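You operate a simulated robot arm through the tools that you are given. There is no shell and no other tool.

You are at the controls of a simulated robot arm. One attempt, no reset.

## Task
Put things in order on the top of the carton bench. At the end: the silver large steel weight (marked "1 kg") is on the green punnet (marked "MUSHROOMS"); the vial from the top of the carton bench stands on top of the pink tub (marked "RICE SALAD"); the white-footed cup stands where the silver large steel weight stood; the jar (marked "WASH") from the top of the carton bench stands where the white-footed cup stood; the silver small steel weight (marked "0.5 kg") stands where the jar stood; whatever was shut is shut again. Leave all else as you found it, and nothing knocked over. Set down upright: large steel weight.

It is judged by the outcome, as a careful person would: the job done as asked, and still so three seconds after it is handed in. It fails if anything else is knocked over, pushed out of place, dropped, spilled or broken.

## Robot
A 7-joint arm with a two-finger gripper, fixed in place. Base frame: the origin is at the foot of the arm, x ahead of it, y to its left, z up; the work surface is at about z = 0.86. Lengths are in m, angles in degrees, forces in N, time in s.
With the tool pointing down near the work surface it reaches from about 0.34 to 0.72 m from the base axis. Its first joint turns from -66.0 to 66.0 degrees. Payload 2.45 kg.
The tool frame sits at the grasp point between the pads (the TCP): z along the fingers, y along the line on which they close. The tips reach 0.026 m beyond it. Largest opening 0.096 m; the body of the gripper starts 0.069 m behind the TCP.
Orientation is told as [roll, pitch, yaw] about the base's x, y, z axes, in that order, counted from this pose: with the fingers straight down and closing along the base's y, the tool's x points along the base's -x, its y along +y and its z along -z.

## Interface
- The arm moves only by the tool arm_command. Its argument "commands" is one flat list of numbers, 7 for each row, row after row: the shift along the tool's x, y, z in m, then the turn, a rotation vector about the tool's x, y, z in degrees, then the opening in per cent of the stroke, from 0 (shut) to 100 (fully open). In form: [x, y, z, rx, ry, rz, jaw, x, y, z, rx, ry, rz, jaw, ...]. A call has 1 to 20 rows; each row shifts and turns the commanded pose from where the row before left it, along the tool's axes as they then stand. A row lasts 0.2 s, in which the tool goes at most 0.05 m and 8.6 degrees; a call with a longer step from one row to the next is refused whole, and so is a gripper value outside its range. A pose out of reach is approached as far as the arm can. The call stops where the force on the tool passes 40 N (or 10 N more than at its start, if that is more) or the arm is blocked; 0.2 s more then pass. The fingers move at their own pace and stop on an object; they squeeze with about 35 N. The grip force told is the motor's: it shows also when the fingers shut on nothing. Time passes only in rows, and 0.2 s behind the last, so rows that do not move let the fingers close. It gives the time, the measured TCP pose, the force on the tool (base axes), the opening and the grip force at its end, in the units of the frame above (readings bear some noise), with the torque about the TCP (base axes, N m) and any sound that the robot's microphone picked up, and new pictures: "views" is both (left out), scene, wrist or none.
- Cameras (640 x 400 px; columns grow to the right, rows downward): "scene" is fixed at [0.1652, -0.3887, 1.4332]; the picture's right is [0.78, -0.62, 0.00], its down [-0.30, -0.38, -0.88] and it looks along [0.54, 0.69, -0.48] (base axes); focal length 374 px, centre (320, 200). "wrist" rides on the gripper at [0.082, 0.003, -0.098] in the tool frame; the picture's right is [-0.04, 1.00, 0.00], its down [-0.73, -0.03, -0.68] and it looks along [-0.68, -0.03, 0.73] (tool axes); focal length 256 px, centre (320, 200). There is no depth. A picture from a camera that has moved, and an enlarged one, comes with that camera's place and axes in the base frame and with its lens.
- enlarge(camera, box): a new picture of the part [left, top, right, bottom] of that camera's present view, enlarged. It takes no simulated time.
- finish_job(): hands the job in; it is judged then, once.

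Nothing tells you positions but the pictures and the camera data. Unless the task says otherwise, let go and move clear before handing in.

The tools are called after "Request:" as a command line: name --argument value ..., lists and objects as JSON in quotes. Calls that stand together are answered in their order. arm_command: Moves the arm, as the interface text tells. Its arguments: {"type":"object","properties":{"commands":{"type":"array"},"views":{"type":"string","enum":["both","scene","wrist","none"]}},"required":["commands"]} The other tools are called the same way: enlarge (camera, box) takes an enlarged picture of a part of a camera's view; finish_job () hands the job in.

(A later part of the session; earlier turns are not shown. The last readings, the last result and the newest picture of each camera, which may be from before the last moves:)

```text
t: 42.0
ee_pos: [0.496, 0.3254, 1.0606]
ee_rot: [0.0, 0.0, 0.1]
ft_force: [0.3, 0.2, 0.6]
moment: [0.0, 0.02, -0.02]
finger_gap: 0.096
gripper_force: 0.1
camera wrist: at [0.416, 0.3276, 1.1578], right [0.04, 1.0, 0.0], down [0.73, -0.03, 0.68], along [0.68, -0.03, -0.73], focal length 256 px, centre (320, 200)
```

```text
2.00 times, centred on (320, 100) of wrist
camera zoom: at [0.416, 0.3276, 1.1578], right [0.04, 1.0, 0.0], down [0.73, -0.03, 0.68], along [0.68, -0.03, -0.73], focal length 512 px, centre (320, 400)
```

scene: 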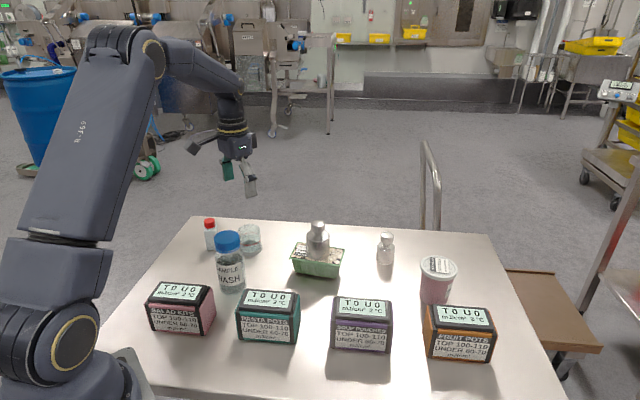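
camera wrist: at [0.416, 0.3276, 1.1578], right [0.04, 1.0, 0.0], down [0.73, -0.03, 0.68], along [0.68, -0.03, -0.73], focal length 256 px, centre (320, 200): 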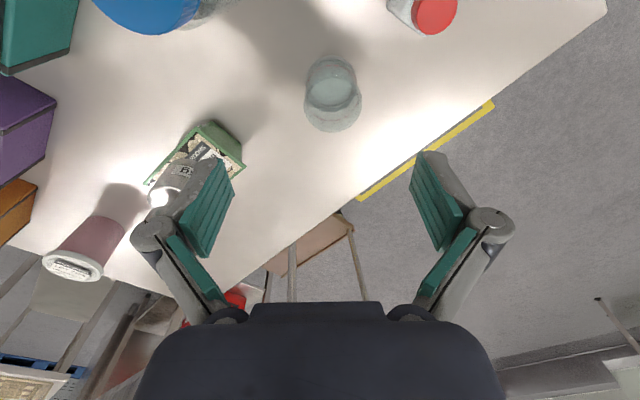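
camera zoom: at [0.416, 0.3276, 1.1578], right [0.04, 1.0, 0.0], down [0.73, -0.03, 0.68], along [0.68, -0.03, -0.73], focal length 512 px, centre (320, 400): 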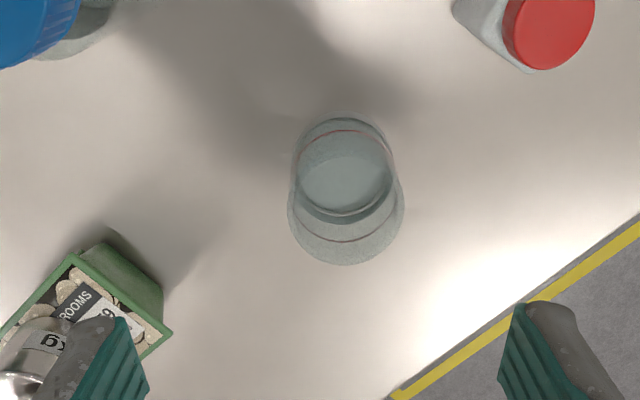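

The weight stands well on the punnet. Now a closer look at the cup.

Request:
enlarge --camera "wrist" --box '[280, 40, 392, 140]'

Request:
enlarge --camera "scene" --box '[196, 210, 276, 270]'

```text
4.00 times, centred on (336, 90) of wrist
camera zoom: at [0.416, 0.3276, 1.1578], right [0.04, 1.0, 0.0], down [0.73, -0.03, 0.68], along [0.68, -0.03, -0.73], focal length 1024 px, centre (256, 640)
```

zoom: 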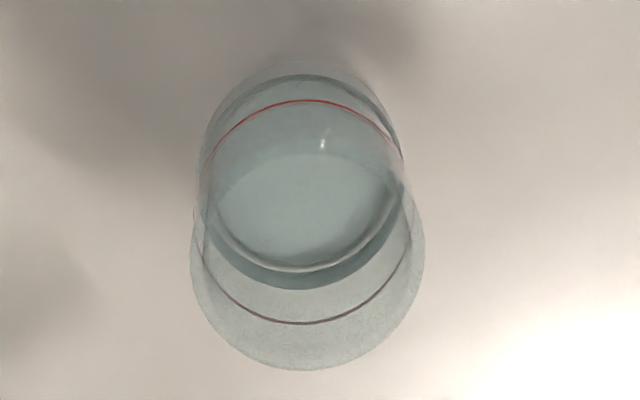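

```text
6.67 times, centred on (236, 240) of scene
camera zoom: at [0.1652, -0.3887, 1.4332], right [0.78, -0.62, 0.0], down [-0.3, -0.38, -0.88], along [0.54, 0.69, -0.48], focal length 2496 px, centre (880, -67)
```

zoom: 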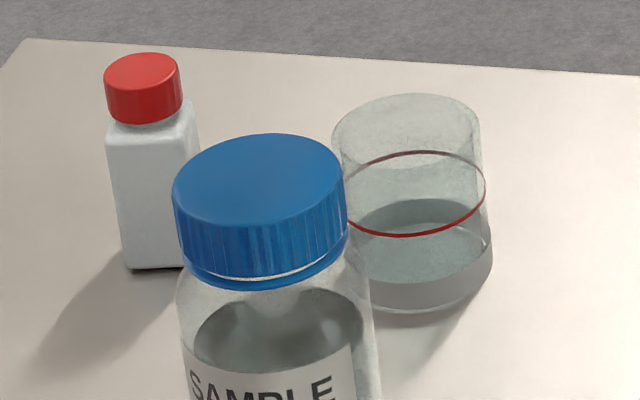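

The cup is open with some liquid in it; its base is near (0.512, 0.333), about 0.056 wide and 0.063 tall. I'll line up above it and look again.

Request:
arm_command --commands '[-0.008, 0.0038, 0.02, 0, 0, 0, 100, -0.008, 0.0038, 0.03, 0, 0, 0, 100, 0, 0, 0.025, 0, 0, 0, 100, 0, 0, 0, 0, 0, 0, 100]' --views "both"

Request:
enlarge --camera "wrist" --box '[230, 50, 410, 190]'

```text
t: 43.0
ee_pos: [0.5112, 0.3319, 0.9844]
ee_rot: [0.0, -0.1, -0.1]
ft_force: [-0.1, 0.0, -0.5]
moment: [0.01, -0.01, -0.01]
finger_gap: 0.0958
gripper_force: 0.1
camera wrist: at [0.4314, 0.3356, 1.0833], right [0.04, 1.0, 0.0], down [0.73, -0.03, 0.68], along [0.68, -0.03, -0.73], focal length 256 px, centre (320, 200)
```

scene: 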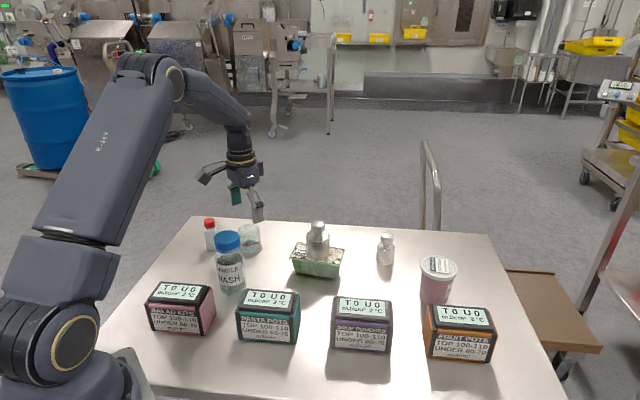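
wrist: 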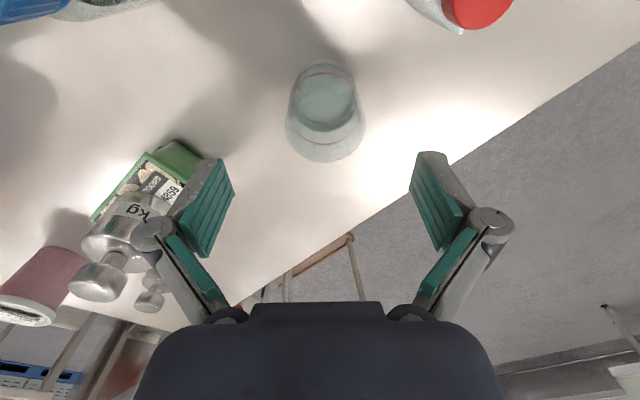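

```text
2.86 times, centred on (320, 120) of wrist
camera zoom: at [0.4314, 0.3356, 1.0833], right [0.04, 1.0, 0.0], down [0.73, -0.03, 0.68], along [0.68, -0.03, -0.73], focal length 731 px, centre (320, 429)
```

zoom: 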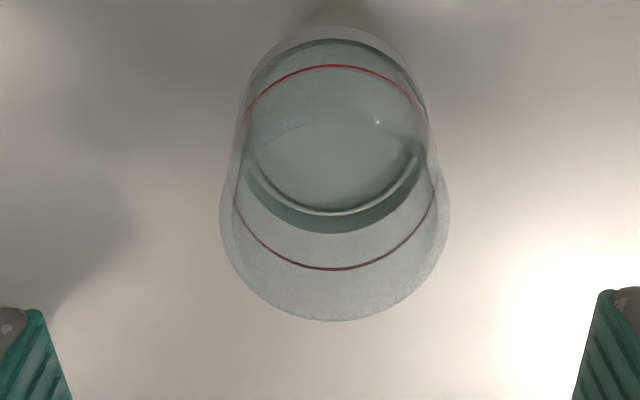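

The cup is centred at about (0.5135, 0.335), slightly right of the gripper's axis. I'll correct, go down and close on it.

Request:
arm_command --commands '[-0.0023, 0.0031, 0.02, 0, 0, 0, 100, 0, 0, 0.025, 0, 0, 0, 100, 0, 0, 0.025, 0, 0, 0, 100, 0, 0, 0.018, 0, 0, 0, 100, 0, 0, 0, 0, 0, 0, 100, 0, 0, 0, 0, 0, 0, 80, 0, 0, 0, 0, 0, 0, 70, 0, 0, 0, 0, 0, 0, 60, 0, 0, 0, 0, 0, 0, 50, 0, 0, 0, 0, 0, 0, 45, 0, 0, 0, 0, 0, 0, 40]' --views "both"

```text
t: 45.4
ee_pos: [0.5145, 0.3368, 0.8968]
ee_rot: [0.0, 0.0, 0.0]
ft_force: [-0.7, -0.6, 2.7]
moment: [0.0, 0.0, 0.01]
finger_gap: 0.0539
gripper_force: 34.5
camera wrist: at [0.4337, 0.3395, 0.9948], right [0.04, 1.0, 0.0], down [0.73, -0.03, 0.68], along [0.68, -0.03, -0.73], focal length 256 px, centre (320, 200)
```

scene: 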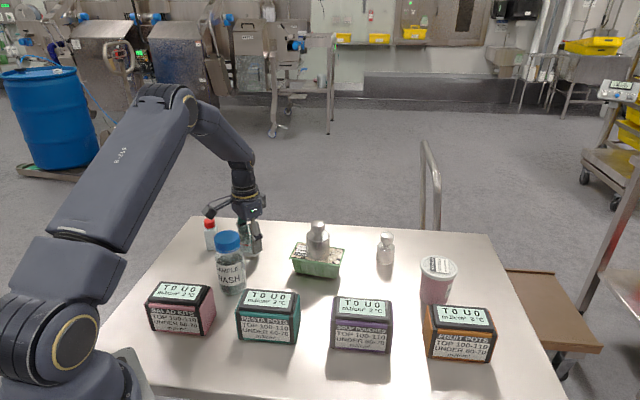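
wrist: 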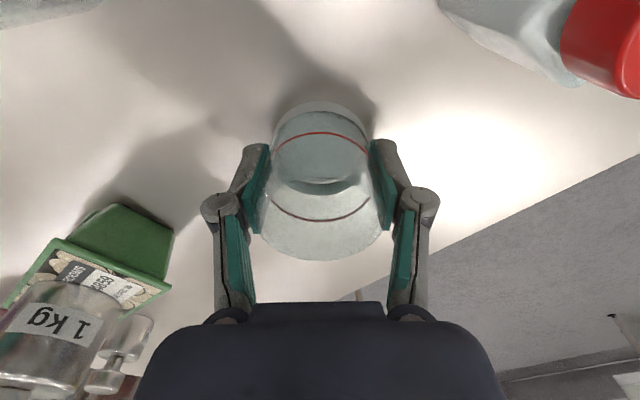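

The cup is gripped. A small slow test lift first.

Request:
arm_command --commands '[0, 0, -0.002, 0, 0, 0, 30, 0, 0, -0.003, 0, 0, 0, 30, 0, 0, -0.003, 0, 0, 0, 30, 0, 0, -0.002, 0, 0, 0, 30, 0, 0, 0, 0, 0, 0, 30]' --views "wrist"

```text
t: 46.6
ee_pos: [0.5121, 0.3352, 0.9067]
ee_rot: [0.0, -0.1, 0.0]
ft_force: [-0.2, 0.3, 0.4]
moment: [-0.03, -0.03, 0.01]
finger_gap: 0.0538
gripper_force: 35.2
camera wrist: at [0.4334, 0.3387, 1.0055], right [0.04, 1.0, 0.0], down [0.73, -0.03, 0.68], along [0.68, -0.03, -0.73], focal length 256 px, centre (320, 200)
```

wrist: 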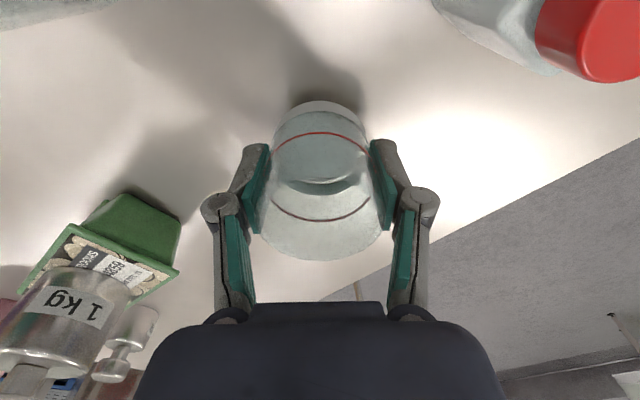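

The cup moves with the gripper. I'll continue lifting gently, then carry it towards the large weight's old place.

Request:
arm_command --commands '[0, 0, -0.002, 0, 0, 0, 30, 0, 0, -0.004, 0, 0, 0, 30, 0, 0, -0.006, 0, 0, 0, 30, 0, 0, -0.008, 0, 0, 0, 30, 0, 0, -0.009, 0, 0, 0, 30, 0, 0, -0.009, 0, 0, 0, 30, 0, 0, -0.009, 0, 0, 0, 30, 0, 0, -0.009, 0, 0, 0, 30, 0, 0, -0.009, 0, 0, 0, 30, 0, 0, -0.009, 0, 0, 0, 30, 0, 0, -0.009, 0, 0, 0, 30, 0, 0, -0.008, 0, 0, 0, 30, 0, 0, -0.006, 0, 0, 0, 30, 0, 0, -0.004, 0, 0, 0, 30, 0, 0, -0.002, 0, 0, 0, 30, 0, 0, 0, 0, 0, 0, 30]' --views "both"

```text
t: 50.0
ee_pos: [0.5142, 0.3349, 1.0095]
ee_rot: [-0.1, -0.1, 0.1]
ft_force: [-0.3, -0.7, 0.2]
moment: [-0.03, 0.03, -0.01]
finger_gap: 0.0538
gripper_force: 34.7
camera wrist: at [0.4333, 0.3381, 1.1085], right [0.04, 1.0, 0.0], down [0.73, -0.03, 0.68], along [0.68, -0.03, -0.73], focal length 256 px, centre (320, 200)
```

scene: 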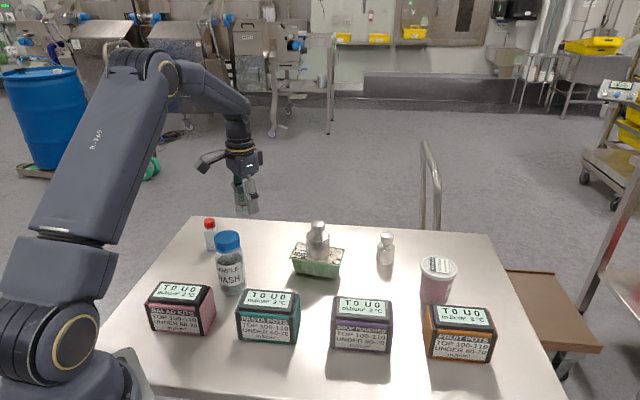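
wrist: 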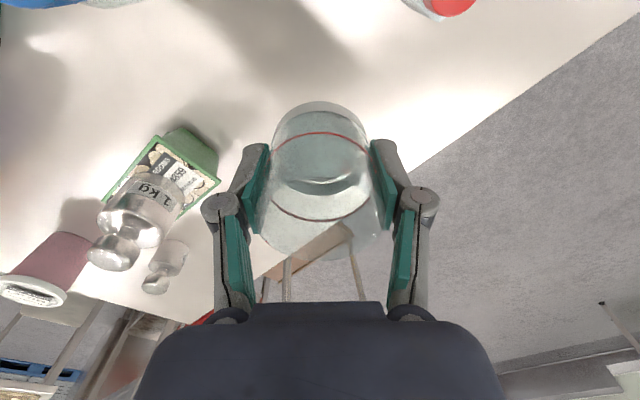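

The cup is clear. I'll carry it smoothly back to the large weight's old spot at about (0.332, 0.322).

Request:
arm_command --commands '[0.002, -0.0006, 0, 0, 0, 0, 30, 0.004, -0.0006, 0, 0, 0, 0, 30, 0.006, -0.0006, 0, 0, 0, 0, 30, 0.008, -0.0006, 0, 0, 0, 0, 30, 0.01, -0.0006, 0, 0, 0, 0, 30, 0.012, -0.0006, 0, 0, 0, 0, 30, 0.012, -0.0006, 0, 0, 0, 0, 30, 0.012, -0.0006, 0, 0, 0, 0, 30, 0.012, -0.0007, 0, 0, 0, 0, 30, 0.012, -0.0007, 0, 0, 0, 0, 30, 0.012, -0.0007, 0, 0, 0, 0, 30, 0.012, -0.0007, 0, 0, 0, 0, 30, 0.012, -0.0007, 0, 0, 0, 0, 30, 0.012, -0.0006, 0, 0, 0, 0, 30, 0.012, -0.0006, 0, 0, 0, 0, 30, 0.01, -0.0006, 0, 0, 0, 0, 30, 0.008, -0.0006, 0, 0, 0, 0, 30, 0.006, -0.0006, 0, 0, 0, 0, 30, 0.004, -0.0006, 0, 0, 0, 0, 30, 0.0025, -0.0006, 0, 0, 0, 0, 30]' --views "both"

```text
t: 54.2
ee_pos: [0.3325, 0.323, 1.0093]
ee_rot: [-0.1, 0.0, 0.0]
ft_force: [0.2, 0.0, -0.3]
moment: [-0.01, 0.03, -0.02]
finger_gap: 0.0536
gripper_force: 34.9
camera wrist: at [0.2528, 0.326, 1.1088], right [0.04, 1.0, 0.0], down [0.73, -0.03, 0.68], along [0.68, -0.03, -0.73], focal length 256 px, centre (320, 200)
```

scene: 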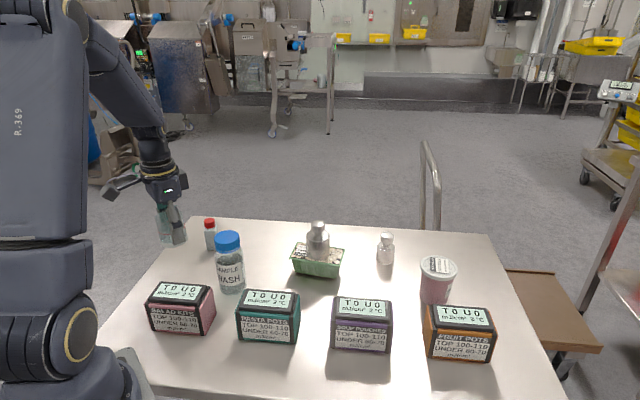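
wrist: 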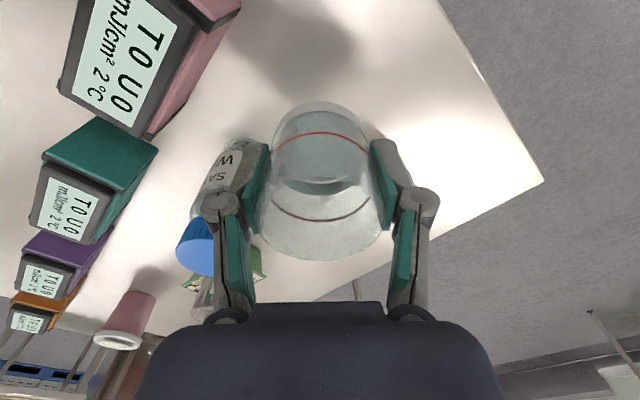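

Over the spot and level. I'll lower it smoothly to just above the bench.

Request:
arm_command --commands '[0, 0, 0.002, 0, 0, 0, 30, 0, 0, 0.004, 0, 0, 0, 30, 0, 0, 0.006, 0, 0, 0, 30, 0, 0, 0.008, 0, 0, 0, 30, 0, 0, 0.009, 0, 0, 0, 30, 0, 0, 0.009, 0, 0, 0, 30, 0, 0, 0.009, 0, 0, 0, 30, 0, 0, 0.009, 0, 0, 0, 30, 0, 0, 0.009, 0, 0, 0, 30, 0, 0, 0.009, 0, 0, 0, 30, 0, 0, 0.009, 0, 0, 0, 30, 0, 0, 0.009, 0, 0, 0, 30, 0, 0, 0.006, 0, 0, 0, 30, 0, 0, 0.005, 0, 0, 0, 30, 0, 0, 0.003, 0, 0, 0, 30, 0, 0, 0.002, 0, 0, 0, 30, 0, 0, 0, 0, 0, 0, 30]' --views "both"

```text
t: 57.8
ee_pos: [0.3328, 0.3237, 0.901]
ee_rot: [0.0, 0.1, 0.0]
ft_force: [-0.7, 0.9, 0.8]
moment: [0.03, -0.02, -0.01]
finger_gap: 0.0535
gripper_force: 34.8
camera wrist: at [0.2528, 0.3265, 0.9996], right [0.04, 1.0, 0.0], down [0.73, -0.03, 0.68], along [0.68, -0.03, -0.73], focal length 256 px, centre (320, 200)
```

scene: 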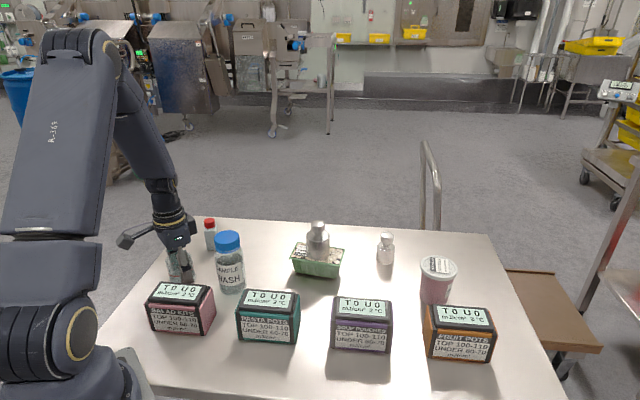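
wrist: 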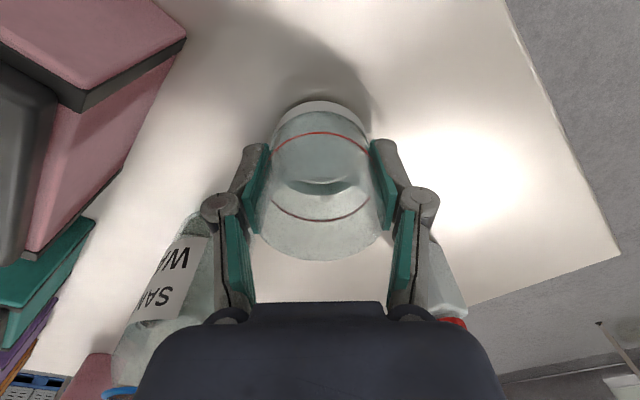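

Request:
arm_command --commands '[0, 0, 0.001, 0, 0, 0, 30, 0, 0, 0.001, 0, 0, 0, 30, 0, 0, 0.001, 0, 0, 0, 30, 0, 0, 0, 0, 0, 0, 30]' --views "none"

```text
t: 58.8
ee_pos: [0.3334, 0.3242, 0.8974]
ee_rot: [0.0, 0.0, 0.1]
ft_force: [0.6, 0.2, 0.2]
moment: [-0.01, -0.01, 0.02]
finger_gap: 0.0535
gripper_force: 34.8
```

Request:
arm_command --commands '[0, 0, 0.0007, 0, 0, 0, 30, 0, 0, 0.0007, 0, 0, 0, 30, 0, 0, 0, 0, 0, 0, 30]' --views "none"

```text
t: 59.6
ee_pos: [0.3324, 0.3228, 0.8978]
ee_rot: [0.0, 0.0, 0.0]
ft_force: [-0.5, -0.1, -0.8]
moment: [0.0, -0.01, 0.01]
finger_gap: 0.0539
gripper_force: 35.0
```

Request:
arm_command --commands '[0, 0, 0.0005, 0, 0, 0, 30, 0, 0, 0.0005, 0, 0, 0, 30, 0, 0, 0, 0, 0, 0, 30]' --views "none"

```text
t: 60.4
ee_pos: [0.3324, 0.3238, 0.8967]
ee_rot: [0.0, 0.1, -0.1]
ft_force: [1.1, -1.7, 8.5]
moment: [-0.14, -0.04, 0.01]
finger_gap: 0.0538
gripper_force: 34.4
```

Contact with the bench at about 8 N. I'll open gradually and look.

Request:
arm_command --commands '[0, 0, 0, 0, 0, 0, 54, 0, 0, 0, 0, 0, 0, 57, 0, 0, 0, 0, 0, 0, 60, 0, 0, 0, 0, 0, 0, 66, 0, 0, 0, 0, 0, 0, 74, 0, 0, 0, 0, 0, 0, 82, 0, 0, 0, 0, 0, 0, 82]' --views "both"

```text
t: 62.0
ee_pos: [0.3319, 0.3242, 0.8957]
ee_rot: [0.0, 0.1, 0.0]
ft_force: [0.4, 0.2, 0.1]
moment: [-0.01, 0.03, -0.02]
finger_gap: 0.0791
gripper_force: 0.0
camera wrist: at [0.2522, 0.3264, 0.9945], right [0.04, 1.0, 0.0], down [0.73, -0.03, 0.68], along [0.68, -0.03, -0.73], focal length 256 px, centre (320, 200)
```

scene: 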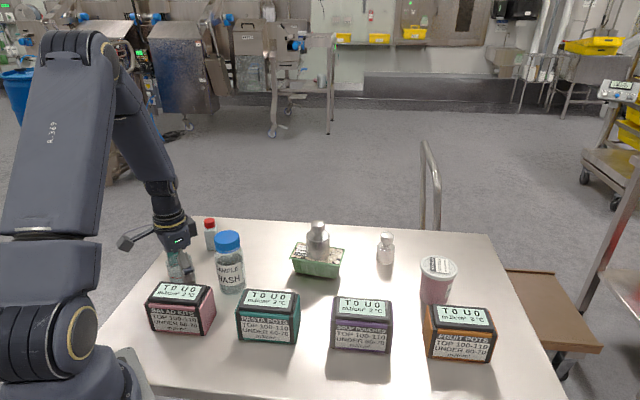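
wrist: 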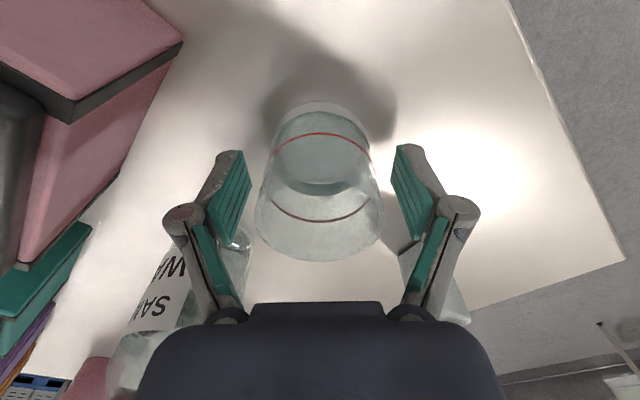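

The cup stands at the large weight's old place. I'll rise and move over to view the jar.

Request:
arm_command --commands '[0, 0, -0.005, 0, 0, 0, 84, 0, 0, -0.02, 0, 0, 0, 90, 0, 0, -0.04, 0, 0, 0, 100, 0, 0, -0.045, 0, 0, 0, 100, 0, 0, -0.045, 0, 0, 0, 100, 0, 0, -0.045, 0, 0, 0, 100, 0, 0, -0.025, 0, 0, 0, 100, -0.018, -0.028, 0, 0, 0, 0, 100, -0.018, -0.028, 0, 0, 0, 0, 100, -0.018, -0.028, 0, 0, 0, 0, 100, 0, 0, 0, 0, 0, 0, 100]' --views "both"

Request:
enlarge --camera "wrist" --box '[230, 20, 390, 160]'

Request:
enlarge --camera "scene" --box '[140, 210, 268, 310]'

```text
t: 64.4
ee_pos: [0.3865, 0.2401, 1.1204]
ee_rot: [0.1, 0.0, 0.0]
ft_force: [0.3, -0.2, 0.1]
moment: [-0.02, -0.02, 0.03]
finger_gap: 0.096
gripper_force: 0.0
camera wrist: at [0.3065, 0.2436, 1.2189], right [0.04, 1.0, 0.0], down [0.73, -0.03, 0.68], along [0.68, -0.03, -0.73], focal length 256 px, centre (320, 200)
```

scene: 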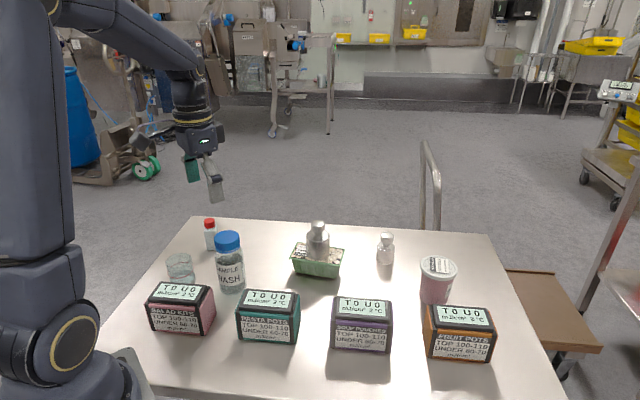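
wrist: 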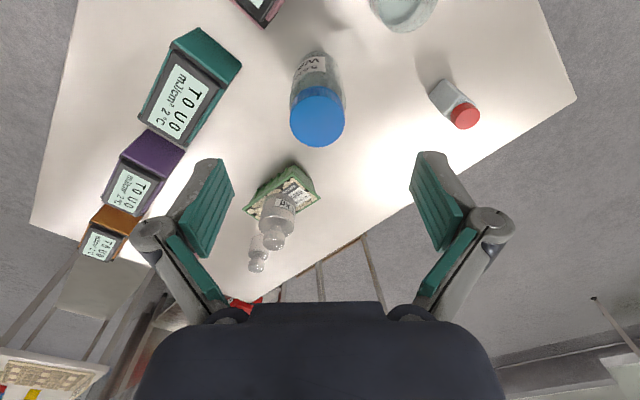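

```text
2.86 times, centred on (310, 90) of wrist
camera zoom: at [0.3065, 0.2436, 1.2189], right [0.04, 1.0, 0.0], down [0.73, -0.03, 0.68], along [0.68, -0.03, -0.73], focal length 731 px, centre (349, 514)
```

zoom: 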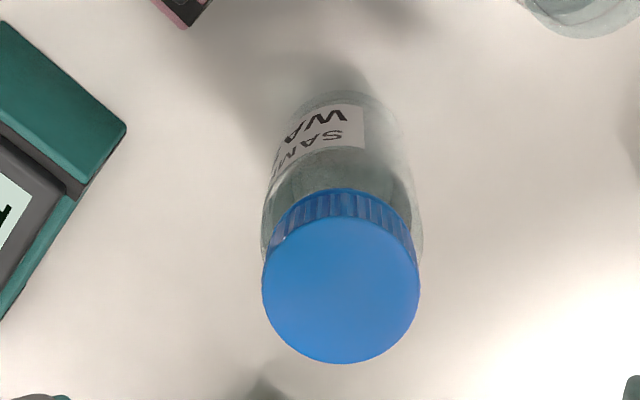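

```text
4.00 times, centred on (204, 260) of scene
camera zoom: at [0.1652, -0.3887, 1.4332], right [0.78, -0.62, 0.0], down [-0.3, -0.38, -0.88], along [0.54, 0.69, -0.48], focal length 1497 px, centre (784, -40)
```

zoom: 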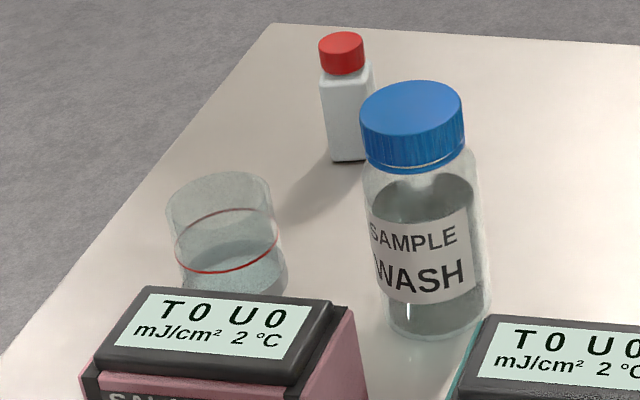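

The cup sits well. The jar is near (0.412, 0.235) with its cap top at about z = 1.0; I'll line up above it.

Request:
arm_command --commands '[-0.013, -0.0025, 0.02, 0, 0, 0, 100, -0.013, -0.0025, 0.02, 0, 0, 0, 100, 0, 0, 0.02, 0, 0, 0, 100, 0, 0, 0, 0, 0, 0, 100]' --views "both"

Request:
enlarge --camera "wrist" --box '[210, 40, 430, 200]'

```text
t: 65.4
ee_pos: [0.414, 0.235, 1.0615]
ee_rot: [-0.1, -0.1, 0.1]
ft_force: [0.4, 0.7, -0.6]
moment: [0.01, -0.01, 0.02]
finger_gap: 0.0962
gripper_force: 0.0
camera wrist: at [0.3336, 0.2373, 1.1597], right [0.04, 1.0, 0.0], down [0.73, -0.03, 0.68], along [0.68, -0.03, -0.73], focal length 256 px, centre (320, 200)
```

scene: 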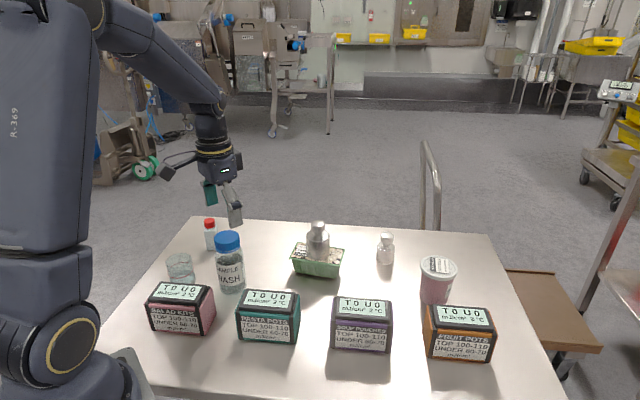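
wrist: 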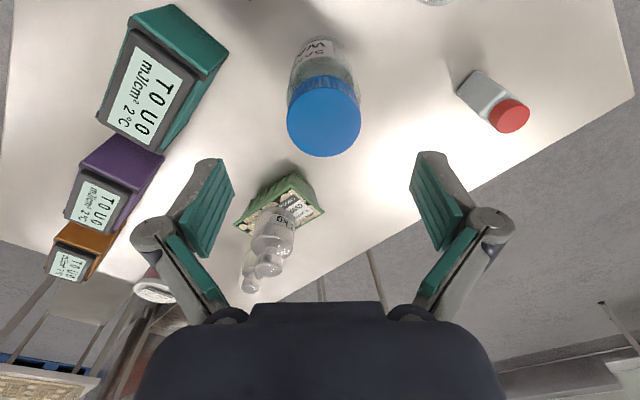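

```text
2.50 times, centred on (320, 120) of wrist
camera zoom: at [0.3336, 0.2373, 1.1597], right [0.04, 1.0, 0.0], down [0.73, -0.03, 0.68], along [0.68, -0.03, -0.73], focal length 640 px, centre (320, 400)
```

zoom: 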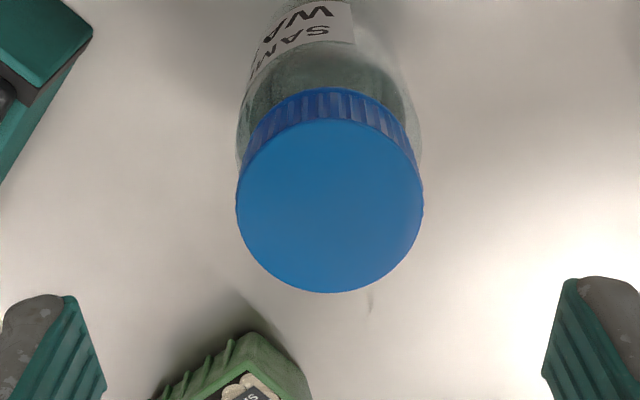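

The jar's axis is at about (0.412, 0.236). I'll go down so the pads hold the glass body just under the cap, and close.

Request:
arm_command --commands '[0.0005, 0.001, 0.02, 0, 0, 0, 100, 0, 0, 0.03, 0, 0, 0, 100, 0, 0, 0.03, 0, 0, 0, 100, 0, 0, 0.02, 0, 0, 0, 100, 0, 0, 0.012, 0, 0, 0, 100, 0, 0, 0.008, 0, 0, 0, 100, 0, 0, 0, 0, 0, 0, 100]' --views "both"

```text
t: 67.0
ee_pos: [0.4109, 0.235, 0.9411]
ee_rot: [0.0, 0.0, 0.0]
ft_force: [0.2, -0.1, 0.1]
moment: [0.03, -0.02, -0.02]
finger_gap: 0.096
gripper_force: 0.1
camera wrist: at [0.332, 0.2385, 1.0392], right [0.04, 1.0, 0.0], down [0.73, -0.03, 0.68], along [0.68, -0.03, -0.73], focal length 256 px, centre (320, 200)
```

scene: 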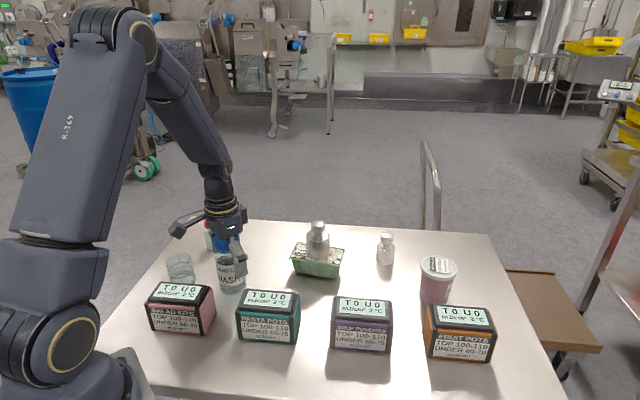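
wrist: 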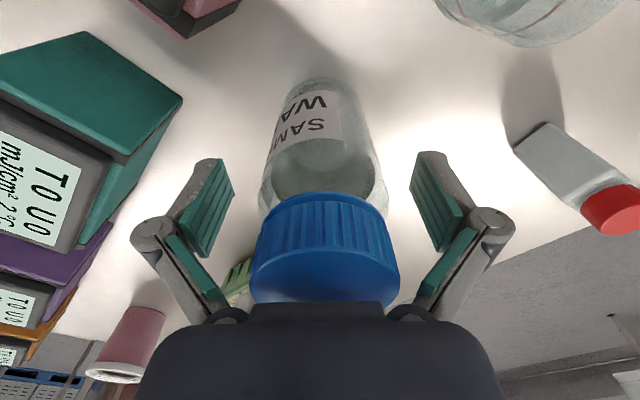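

No contact with the cap, and the jar is centred between the pads. Closing now.

Request:
arm_command --commands '[0, 0.001, 0, 0, 0, 0, 80, 0, 0, 0, 0, 0, 0, 70, 0, 0, 0, 0, 0, 0, 60, 0, 0, 0, 0, 0, 0, 50, 0, 0, 0, 0, 0, 0, 40, 0, 0, 0, 0, 0, 0, 30, 0, 0, 0, 0, 0, 0, 30]' --views "wrist"

```text
t: 68.6
ee_pos: [0.4121, 0.2357, 0.9406]
ee_rot: [0.0, 0.1, 0.0]
ft_force: [-0.1, 1.8, 4.5]
moment: [0.07, 0.02, 0.01]
finger_gap: 0.058
gripper_force: 34.5
camera wrist: at [0.3317, 0.2394, 1.0397], right [0.04, 1.0, 0.0], down [0.73, -0.03, 0.68], along [0.68, -0.03, -0.73], focal length 256 px, centre (320, 200)
```

wrist: 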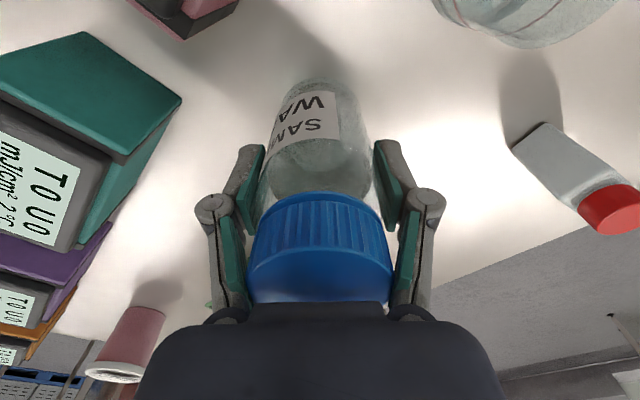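

The jar's body is gripped at 0.058 wide; the jar's spot is about (0.412, 0.236). A small slow test lift.

Request:
arm_command --commands '[0, 0, -0.002, 0, 0, 0, 30, 0, 0, -0.003, 0, 0, 0, 30, 0, 0, -0.003, 0, 0, 0, 30, 0, 0, -0.002, 0, 0, 0, 30, 0, 0, 0, 0, 0, 0, 30]' --views "wrist"

```text
t: 69.8
ee_pos: [0.4111, 0.2376, 0.9517]
ee_rot: [0.1, 0.0, -0.1]
ft_force: [-1.0, 0.4, -1.8]
moment: [0.0, 0.0, 0.0]
finger_gap: 0.0579
gripper_force: 35.2
camera wrist: at [0.3317, 0.2395, 1.0498], right [0.04, 1.0, 0.0], down [0.73, -0.03, 0.68], along [0.68, -0.03, -0.73], focal length 256 px, centre (320, 200)
```

wrist: 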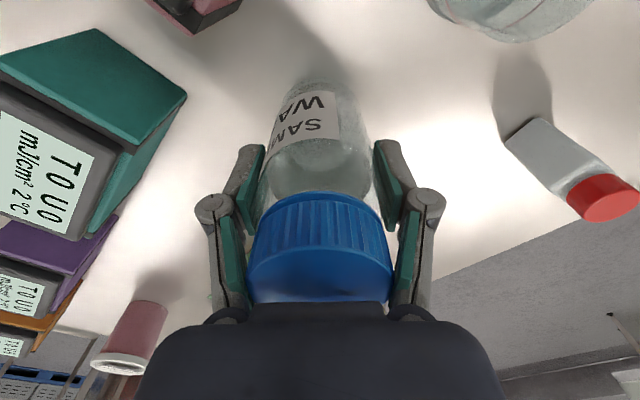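

The jar is held. I'll lift it 5 cm more and then carry it diagonally to the cup's old place at (0.5135, 0.335).

Request:
arm_command --commands '[0, 0, -0.002, 0, 0, 0, 30, 0, 0, -0.004, 0, 0, 0, 30, 0, 0, -0.006, 0, 0, 0, 30, 0, 0, -0.008, 0, 0, 0, 30, 0, 0, -0.008, 0, 0, 0, 30, 0, 0, -0.008, 0, 0, 0, 30, 0, 0, -0.006, 0, 0, 0, 30, 0, 0, -0.004, 0, 0, 0, 30, 0, 0, -0.003, 0, 0, 0, 30, 0, 0, -0.001, 0, 0, 0, 30, 0, 0, 0, 0, 0, 0, 30]' --views "scene"

Request:
arm_command --commands '[-0.00143, 0.0014, 0, 0, 0, 0, 30, -0.00286, 0.00279, 0, 0, 0, 0, 30, -0.0043, 0.00419, 0, 0, 0, 0, 30, -0.00573, 0.00558, 0, 0, 0, 0, 30, -0.00716, 0.00698, 0, 0, 0, 0, 30, -0.00716, 0.00698, 0, 0, 0, 0, 30, -0.00716, 0.00698, 0, 0, 0, 0, 30, -0.00716, 0.00698, 0, 0, 0, 0, 30, -0.00716, 0.00698, 0, 0, 0, 0, 30, -0.00716, 0.00698, 0, 0, 0, 0, 30, -0.00716, 0.00698, 0, 0, 0, 0, 30, -0.00716, 0.00698, 0, 0, 0, 0, 30, -0.00716, 0.00698, 0, 0, 0, 0, 30, -0.00716, 0.00698, 0, 0, 0, 0, 30, -0.00573, 0.00558, 0, 0, 0, 0, 30, -0.0043, 0.00419, 0, 0, 0, 0, 30, -0.00286, 0.00279, 0, 0, 0, 0, 30, -0.00215, 0.0021, 0, 0, 0, 0, 30, 0, 0, 0, 0, 0, 0, 30]' --views "both"

```text
t: 72.2
ee_pos: [0.4111, 0.2367, 1.0013]
ee_rot: [0.0, 0.0, 0.0]
ft_force: [0.0, 0.1, -2.8]
moment: [0.0, 0.02, 0.01]
finger_gap: 0.0578
gripper_force: 35.0
```

scene: 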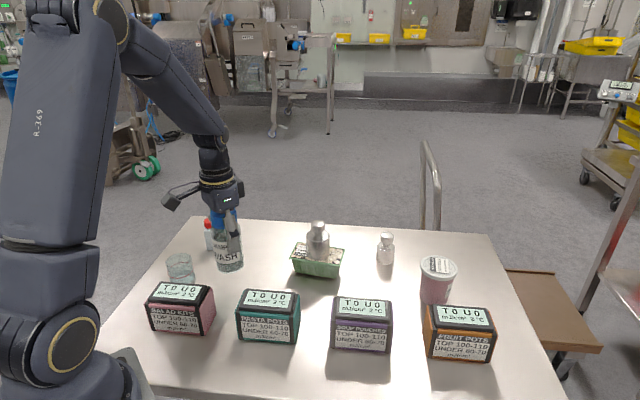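

```text
t: 76.2
ee_pos: [0.5123, 0.3353, 1.0011]
ee_rot: [0.0, 0.0, -0.1]
ft_force: [0.3, 0.0, -2.7]
moment: [-0.02, 0.03, 0.01]
finger_gap: 0.0576
gripper_force: 35.3
camera wrist: at [0.4333, 0.3386, 1.0998], right [0.04, 1.0, 0.0], down [0.73, -0.03, 0.68], along [0.68, -0.03, -0.73], focal length 256 px, centre (320, 200)
```

scene: 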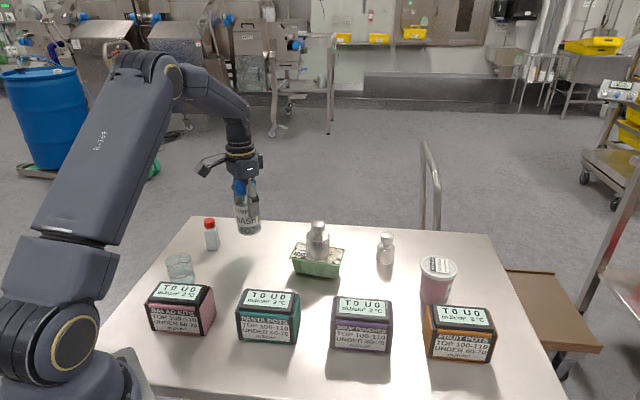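
wrist: 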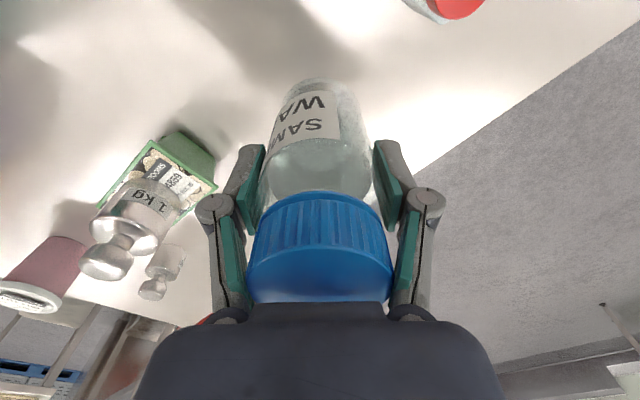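

Over the cup's old place. Lowering to just above the bench.

Request:
arm_command --commands '[0, 0, 0.002, 0, 0, 0, 30, 0, 0, 0.004, 0, 0, 0, 30, 0, 0, 0.006, 0, 0, 0, 30, 0, 0, 0.008, 0, 0, 0, 30, 0, 0, 0.008, 0, 0, 0, 30, 0, 0, 0.008, 0, 0, 0, 30, 0, 0, 0.007, 0, 0, 0, 30, 0, 0, 0.006, 0, 0, 0, 30, 0, 0, 0.004, 0, 0, 0, 30, 0, 0, 0.002, 0, 0, 0, 30, 0, 0, 0.001, 0, 0, 0, 30, 0, 0, 0.001, 0, 0, 0, 30, 0, 0, 0, 0, 0, 0, 30]' --views "none"

```text
t: 79.0
ee_pos: [0.5129, 0.3341, 0.9433]
ee_rot: [0.0, 0.1, -0.1]
ft_force: [-0.1, 0.7, -2.7]
moment: [-0.02, 0.01, -0.02]
finger_gap: 0.0578
gripper_force: 35.0
```

Request:
arm_command --commands '[0, 0, 0.001, 0, 0, 0, 30, 0, 0, 0.001, 0, 0, 0, 30, 0, 0, 0.0005, 0, 0, 0, 30, 0, 0, 0, 0, 0, 0, 30]' --views "none"

```text
t: 80.0
ee_pos: [0.513, 0.3354, 0.9418]
ee_rot: [0.0, 0.0, 0.0]
ft_force: [1.6, 0.6, -2.7]
moment: [-0.01, 0.01, 0.03]
finger_gap: 0.0576
gripper_force: 34.6
```

Request:
arm_command --commands '[0, 0, 0.0006, 0, 0, 0, 30, 0, 0, 0.0006, 0, 0, 0, 30, 0, 0, 0, 0, 0, 0, 30]' --views "none"

```text
t: 80.8
ee_pos: [0.5128, 0.3352, 0.9403]
ee_rot: [0.0, -0.2, 0.0]
ft_force: [-3.0, -3.3, 12.7]
moment: [-0.33, 0.29, 0.02]
finger_gap: 0.0577
gripper_force: 34.7
```

Contact with the bench. I'll ease off and open slowly.

Request:
arm_command --commands '[0, 0, -0.0005, 0, 0, 0, 30, 0, 0, 0, 0, 0, 0, 56, 0, 0, 0, 0, 0, 0, 60, 0, 0, 0, 0, 0, 0, 63, 0, 0, 0, 0, 0, 0, 68, 0, 0, 0, 0, 0, 0, 76, 0, 0, 0, 0, 0, 0, 88, 0, 0, 0, 0, 0, 0, 100, 0, 0, 0, 0, 0, 0, 100]' --views "both"

```text
t: 82.8
ee_pos: [0.5131, 0.3366, 0.9408]
ee_rot: [0.0, 0.1, 0.0]
ft_force: [-0.3, -0.4, 0.2]
moment: [0.01, -0.01, -0.01]
finger_gap: 0.0961
gripper_force: 0.1
camera wrist: at [0.4333, 0.3385, 1.0397], right [0.04, 1.0, 0.0], down [0.73, -0.03, 0.68], along [0.68, -0.03, -0.73], focal length 256 px, centre (320, 200)
```

scene: 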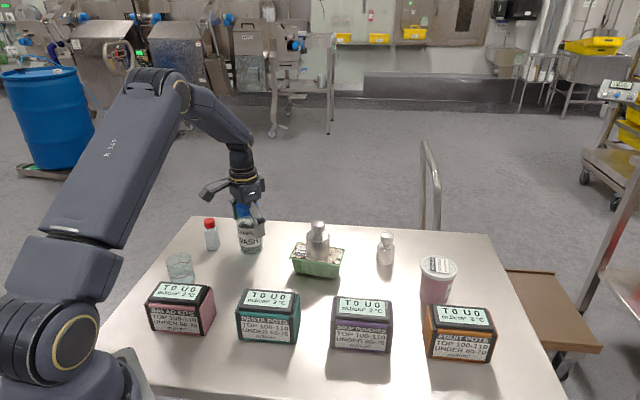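
wrist: 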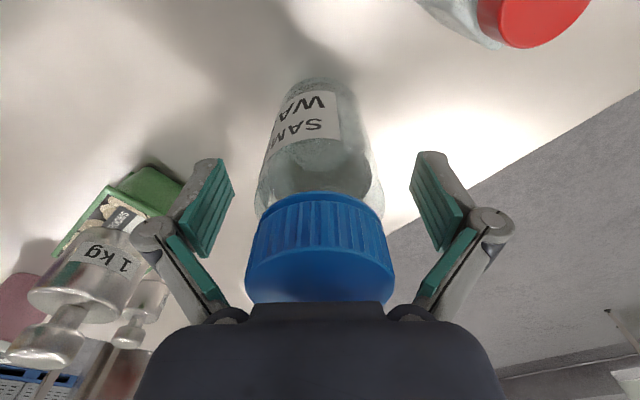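

The jar stands where the cup was. I'll rise straight up and then move out to look at the small weight and test the reach there.

Request:
arm_command --commands '[0, 0, -0.01, 0, 0, 0, 100, 0, 0, -0.03, 0, 0, 0, 100, 0, 0, -0.045, 0, 0, 0, 100, 0, 0, -0.045, 0, 0, 0, 100, 0, 0, -0.045, 0, 0, 0, 100, 0, 0, -0.005, 0, 0, 0, 100, -0.021, -0.035, 0, 0, 0, 0, 100, -0.021, -0.035, 0, 0, 0, 0, 100, -0.021, -0.035, 0, 0, 0, 0, 100, -0.021, -0.035, 0, 0, 0, 0, 100, -0.021, -0.035, 0, 0, 0, 0, 100, -0.021, -0.035, 0, 0, 0, 0, 100, -0.021, -0.035, 0, 0, 0, 0, 100, 0, 0, 0, 0, 0, 0, 100]' --views "both"

Request:
enlarge --camera "wrist" --box '[220, 40, 420, 180]'

Request:
enlarge --camera "scene" --box '[150, 205, 350, 305]'

```text
t: 85.8
ee_pos: [0.6615, 0.0896, 1.1212]
ee_rot: [0.0, 0.1, 0.0]
ft_force: [0.0, 0.1, 0.8]
moment: [-0.02, -0.01, 0.01]
finger_gap: 0.0959
gripper_force: 0.1
camera wrist: at [0.5812, 0.0932, 1.2196], right [0.04, 1.0, 0.0], down [0.73, -0.03, 0.68], along [0.68, -0.03, -0.73], focal length 256 px, centre (320, 200)
```

scene: 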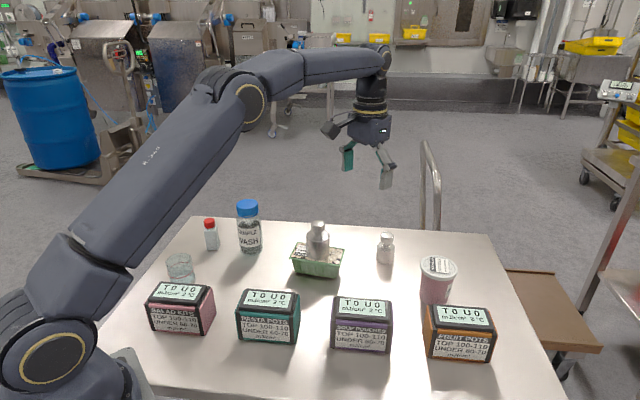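
wrist: 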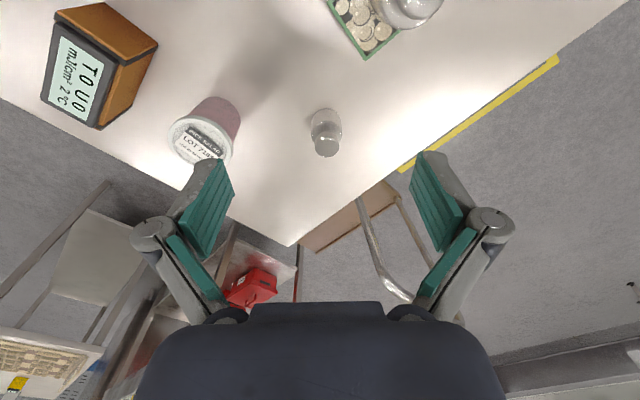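

```text
2.86 times, centred on (320, 110) of wrist
camera zoom: at [0.5812, 0.0932, 1.2196], right [0.04, 1.0, 0.0], down [0.73, -0.03, 0.68], along [0.68, -0.03, -0.73], focal length 731 px, centre (320, 457)
```

zoom: 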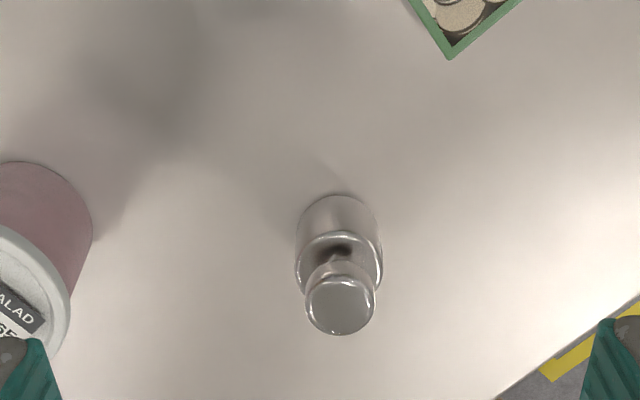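

```text
3.20 times, centred on (250, 255) of scene
camera zoom: at [0.1652, -0.3887, 1.4332], right [0.78, -0.62, 0.0], down [-0.3, -0.38, -0.88], along [0.54, 0.69, -0.48], focal length 1198 px, centre (544, 24)
```

zoom: 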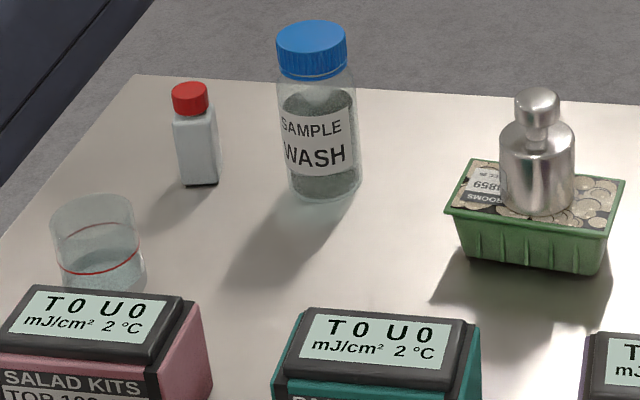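

The jar is in place, and the small weight sits near (0.752, 0.092), at the edge of reach. I'll test how far the arm goes with the tool straight down at a safe height above it.

Request:
arm_command --commands '[-0.015, 0, 0.02, 0, 0, 0, 100, -0.015, 0, 0.02, 0, 0, 0, 100, -0.015, 0, 0.02, 0, 0, 0, 100, -0.015, 0, 0.02, 0, 0, 0, 100, -0.015, 0, 0.02, 0, 0, 0, 100, -0.015, 0, 0.015, 0, 0, 0, 100, 0, 0, 0, 0, 0, 0, 100]' --views "both"

Request:
enlarge --camera "wrist" --box '[220, 20, 420, 180]'

```text
t: 87.4
ee_pos: [0.7193, 0.0813, 1.0013]
ee_rot: [-0.1, 0.1, 0.0]
ft_force: [-0.1, -0.1, 0.8]
moment: [-0.05, 0.01, 0.0]
finger_gap: 0.0963
gripper_force: 0.0
out of reach, approached as far as the arm can: row 4, 5, 6
camera wrist: at [0.6398, 0.0844, 1.1005], right [0.04, 1.0, 0.0], down [0.73, -0.03, 0.68], along [0.68, -0.03, -0.73], focal length 256 px, centre (320, 200)
```

scene: 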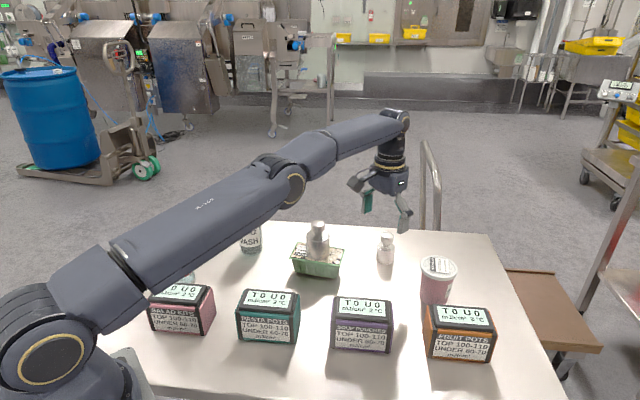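
wrist: 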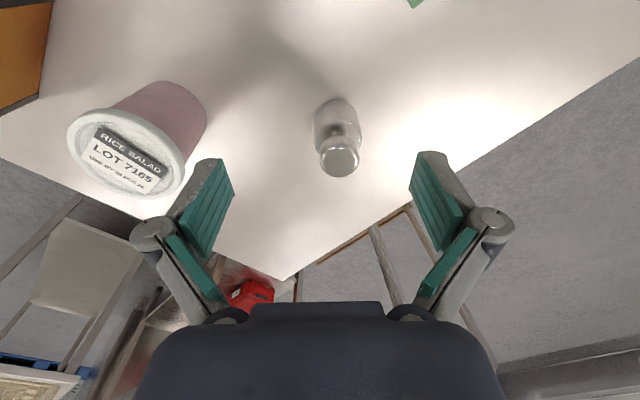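

```text
2.50 times, centred on (320, 100) of wrist
camera zoom: at [0.6398, 0.0844, 1.1005], right [0.04, 1.0, 0.0], down [0.73, -0.03, 0.68], along [0.68, -0.03, -0.73], focal length 640 px, centre (320, 450)
```

zoom: 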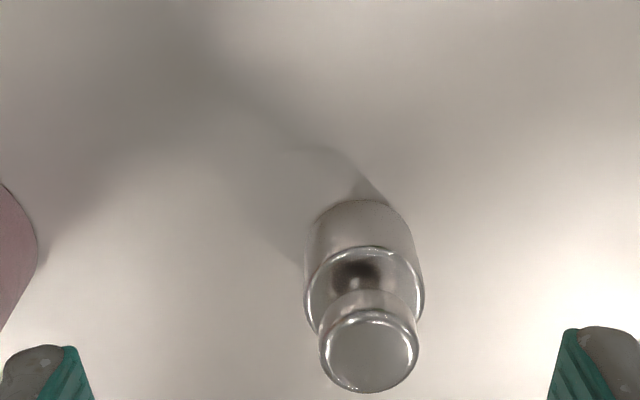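

Straight down, the arm only gets to a radius of about 0.72, so it needs a slight forward tilt. I'll tilt the tool outwards by 16° at this safe height and check that the commanded position is reached.

Request:
arm_command --commands '[0, 0, 0, 0, -8, 0, 100, 0, 0, 0, 0, -8, 0, 100, 0, 0, 0, 0, 0, 0, 100, 0, 0, 0, 0, 0, 0, 100]' --views "both"

Request:
enlarge --camera "wrist" --box '[220, 20, 420, 180]'

```text
t: 88.4
ee_pos: [0.719, 0.0811, 1.0026]
ee_rot: [0.0, -16.2, 0.0]
ft_force: [-0.1, -1.4, 0.6]
moment: [-0.01, -0.05, -0.01]
finger_gap: 0.0959
gripper_force: 0.0
camera wrist: at [0.6151, 0.0844, 1.0744], right [0.04, 1.0, 0.01], down [0.52, -0.03, 0.86], along [0.85, -0.03, -0.52], focal length 256 px, centre (320, 200)
```

scene: 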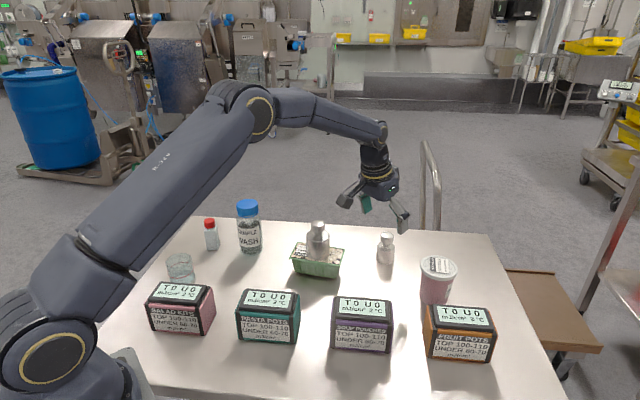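
wrist: 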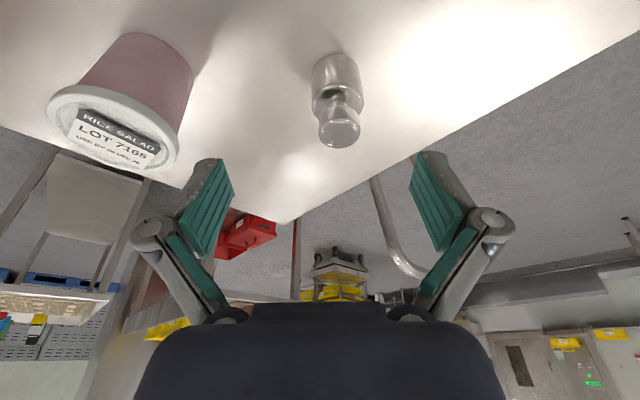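

```text
2.50 times, centred on (320, 100) of wrist
camera zoom: at [0.6151, 0.0844, 1.0744], right [0.04, 1.0, 0.01], down [0.52, -0.03, 0.86], along [0.85, -0.03, -0.52], focal length 640 px, centre (320, 450)
```

zoom: 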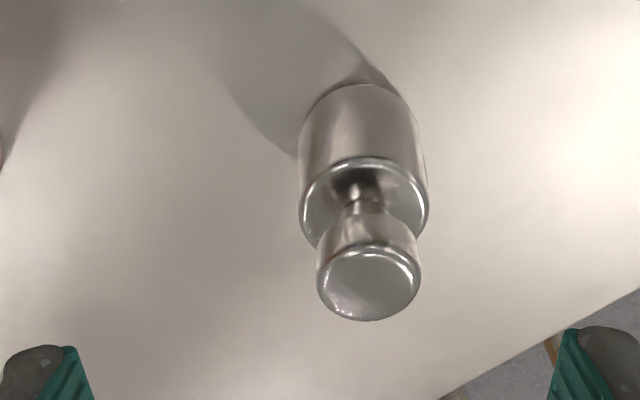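

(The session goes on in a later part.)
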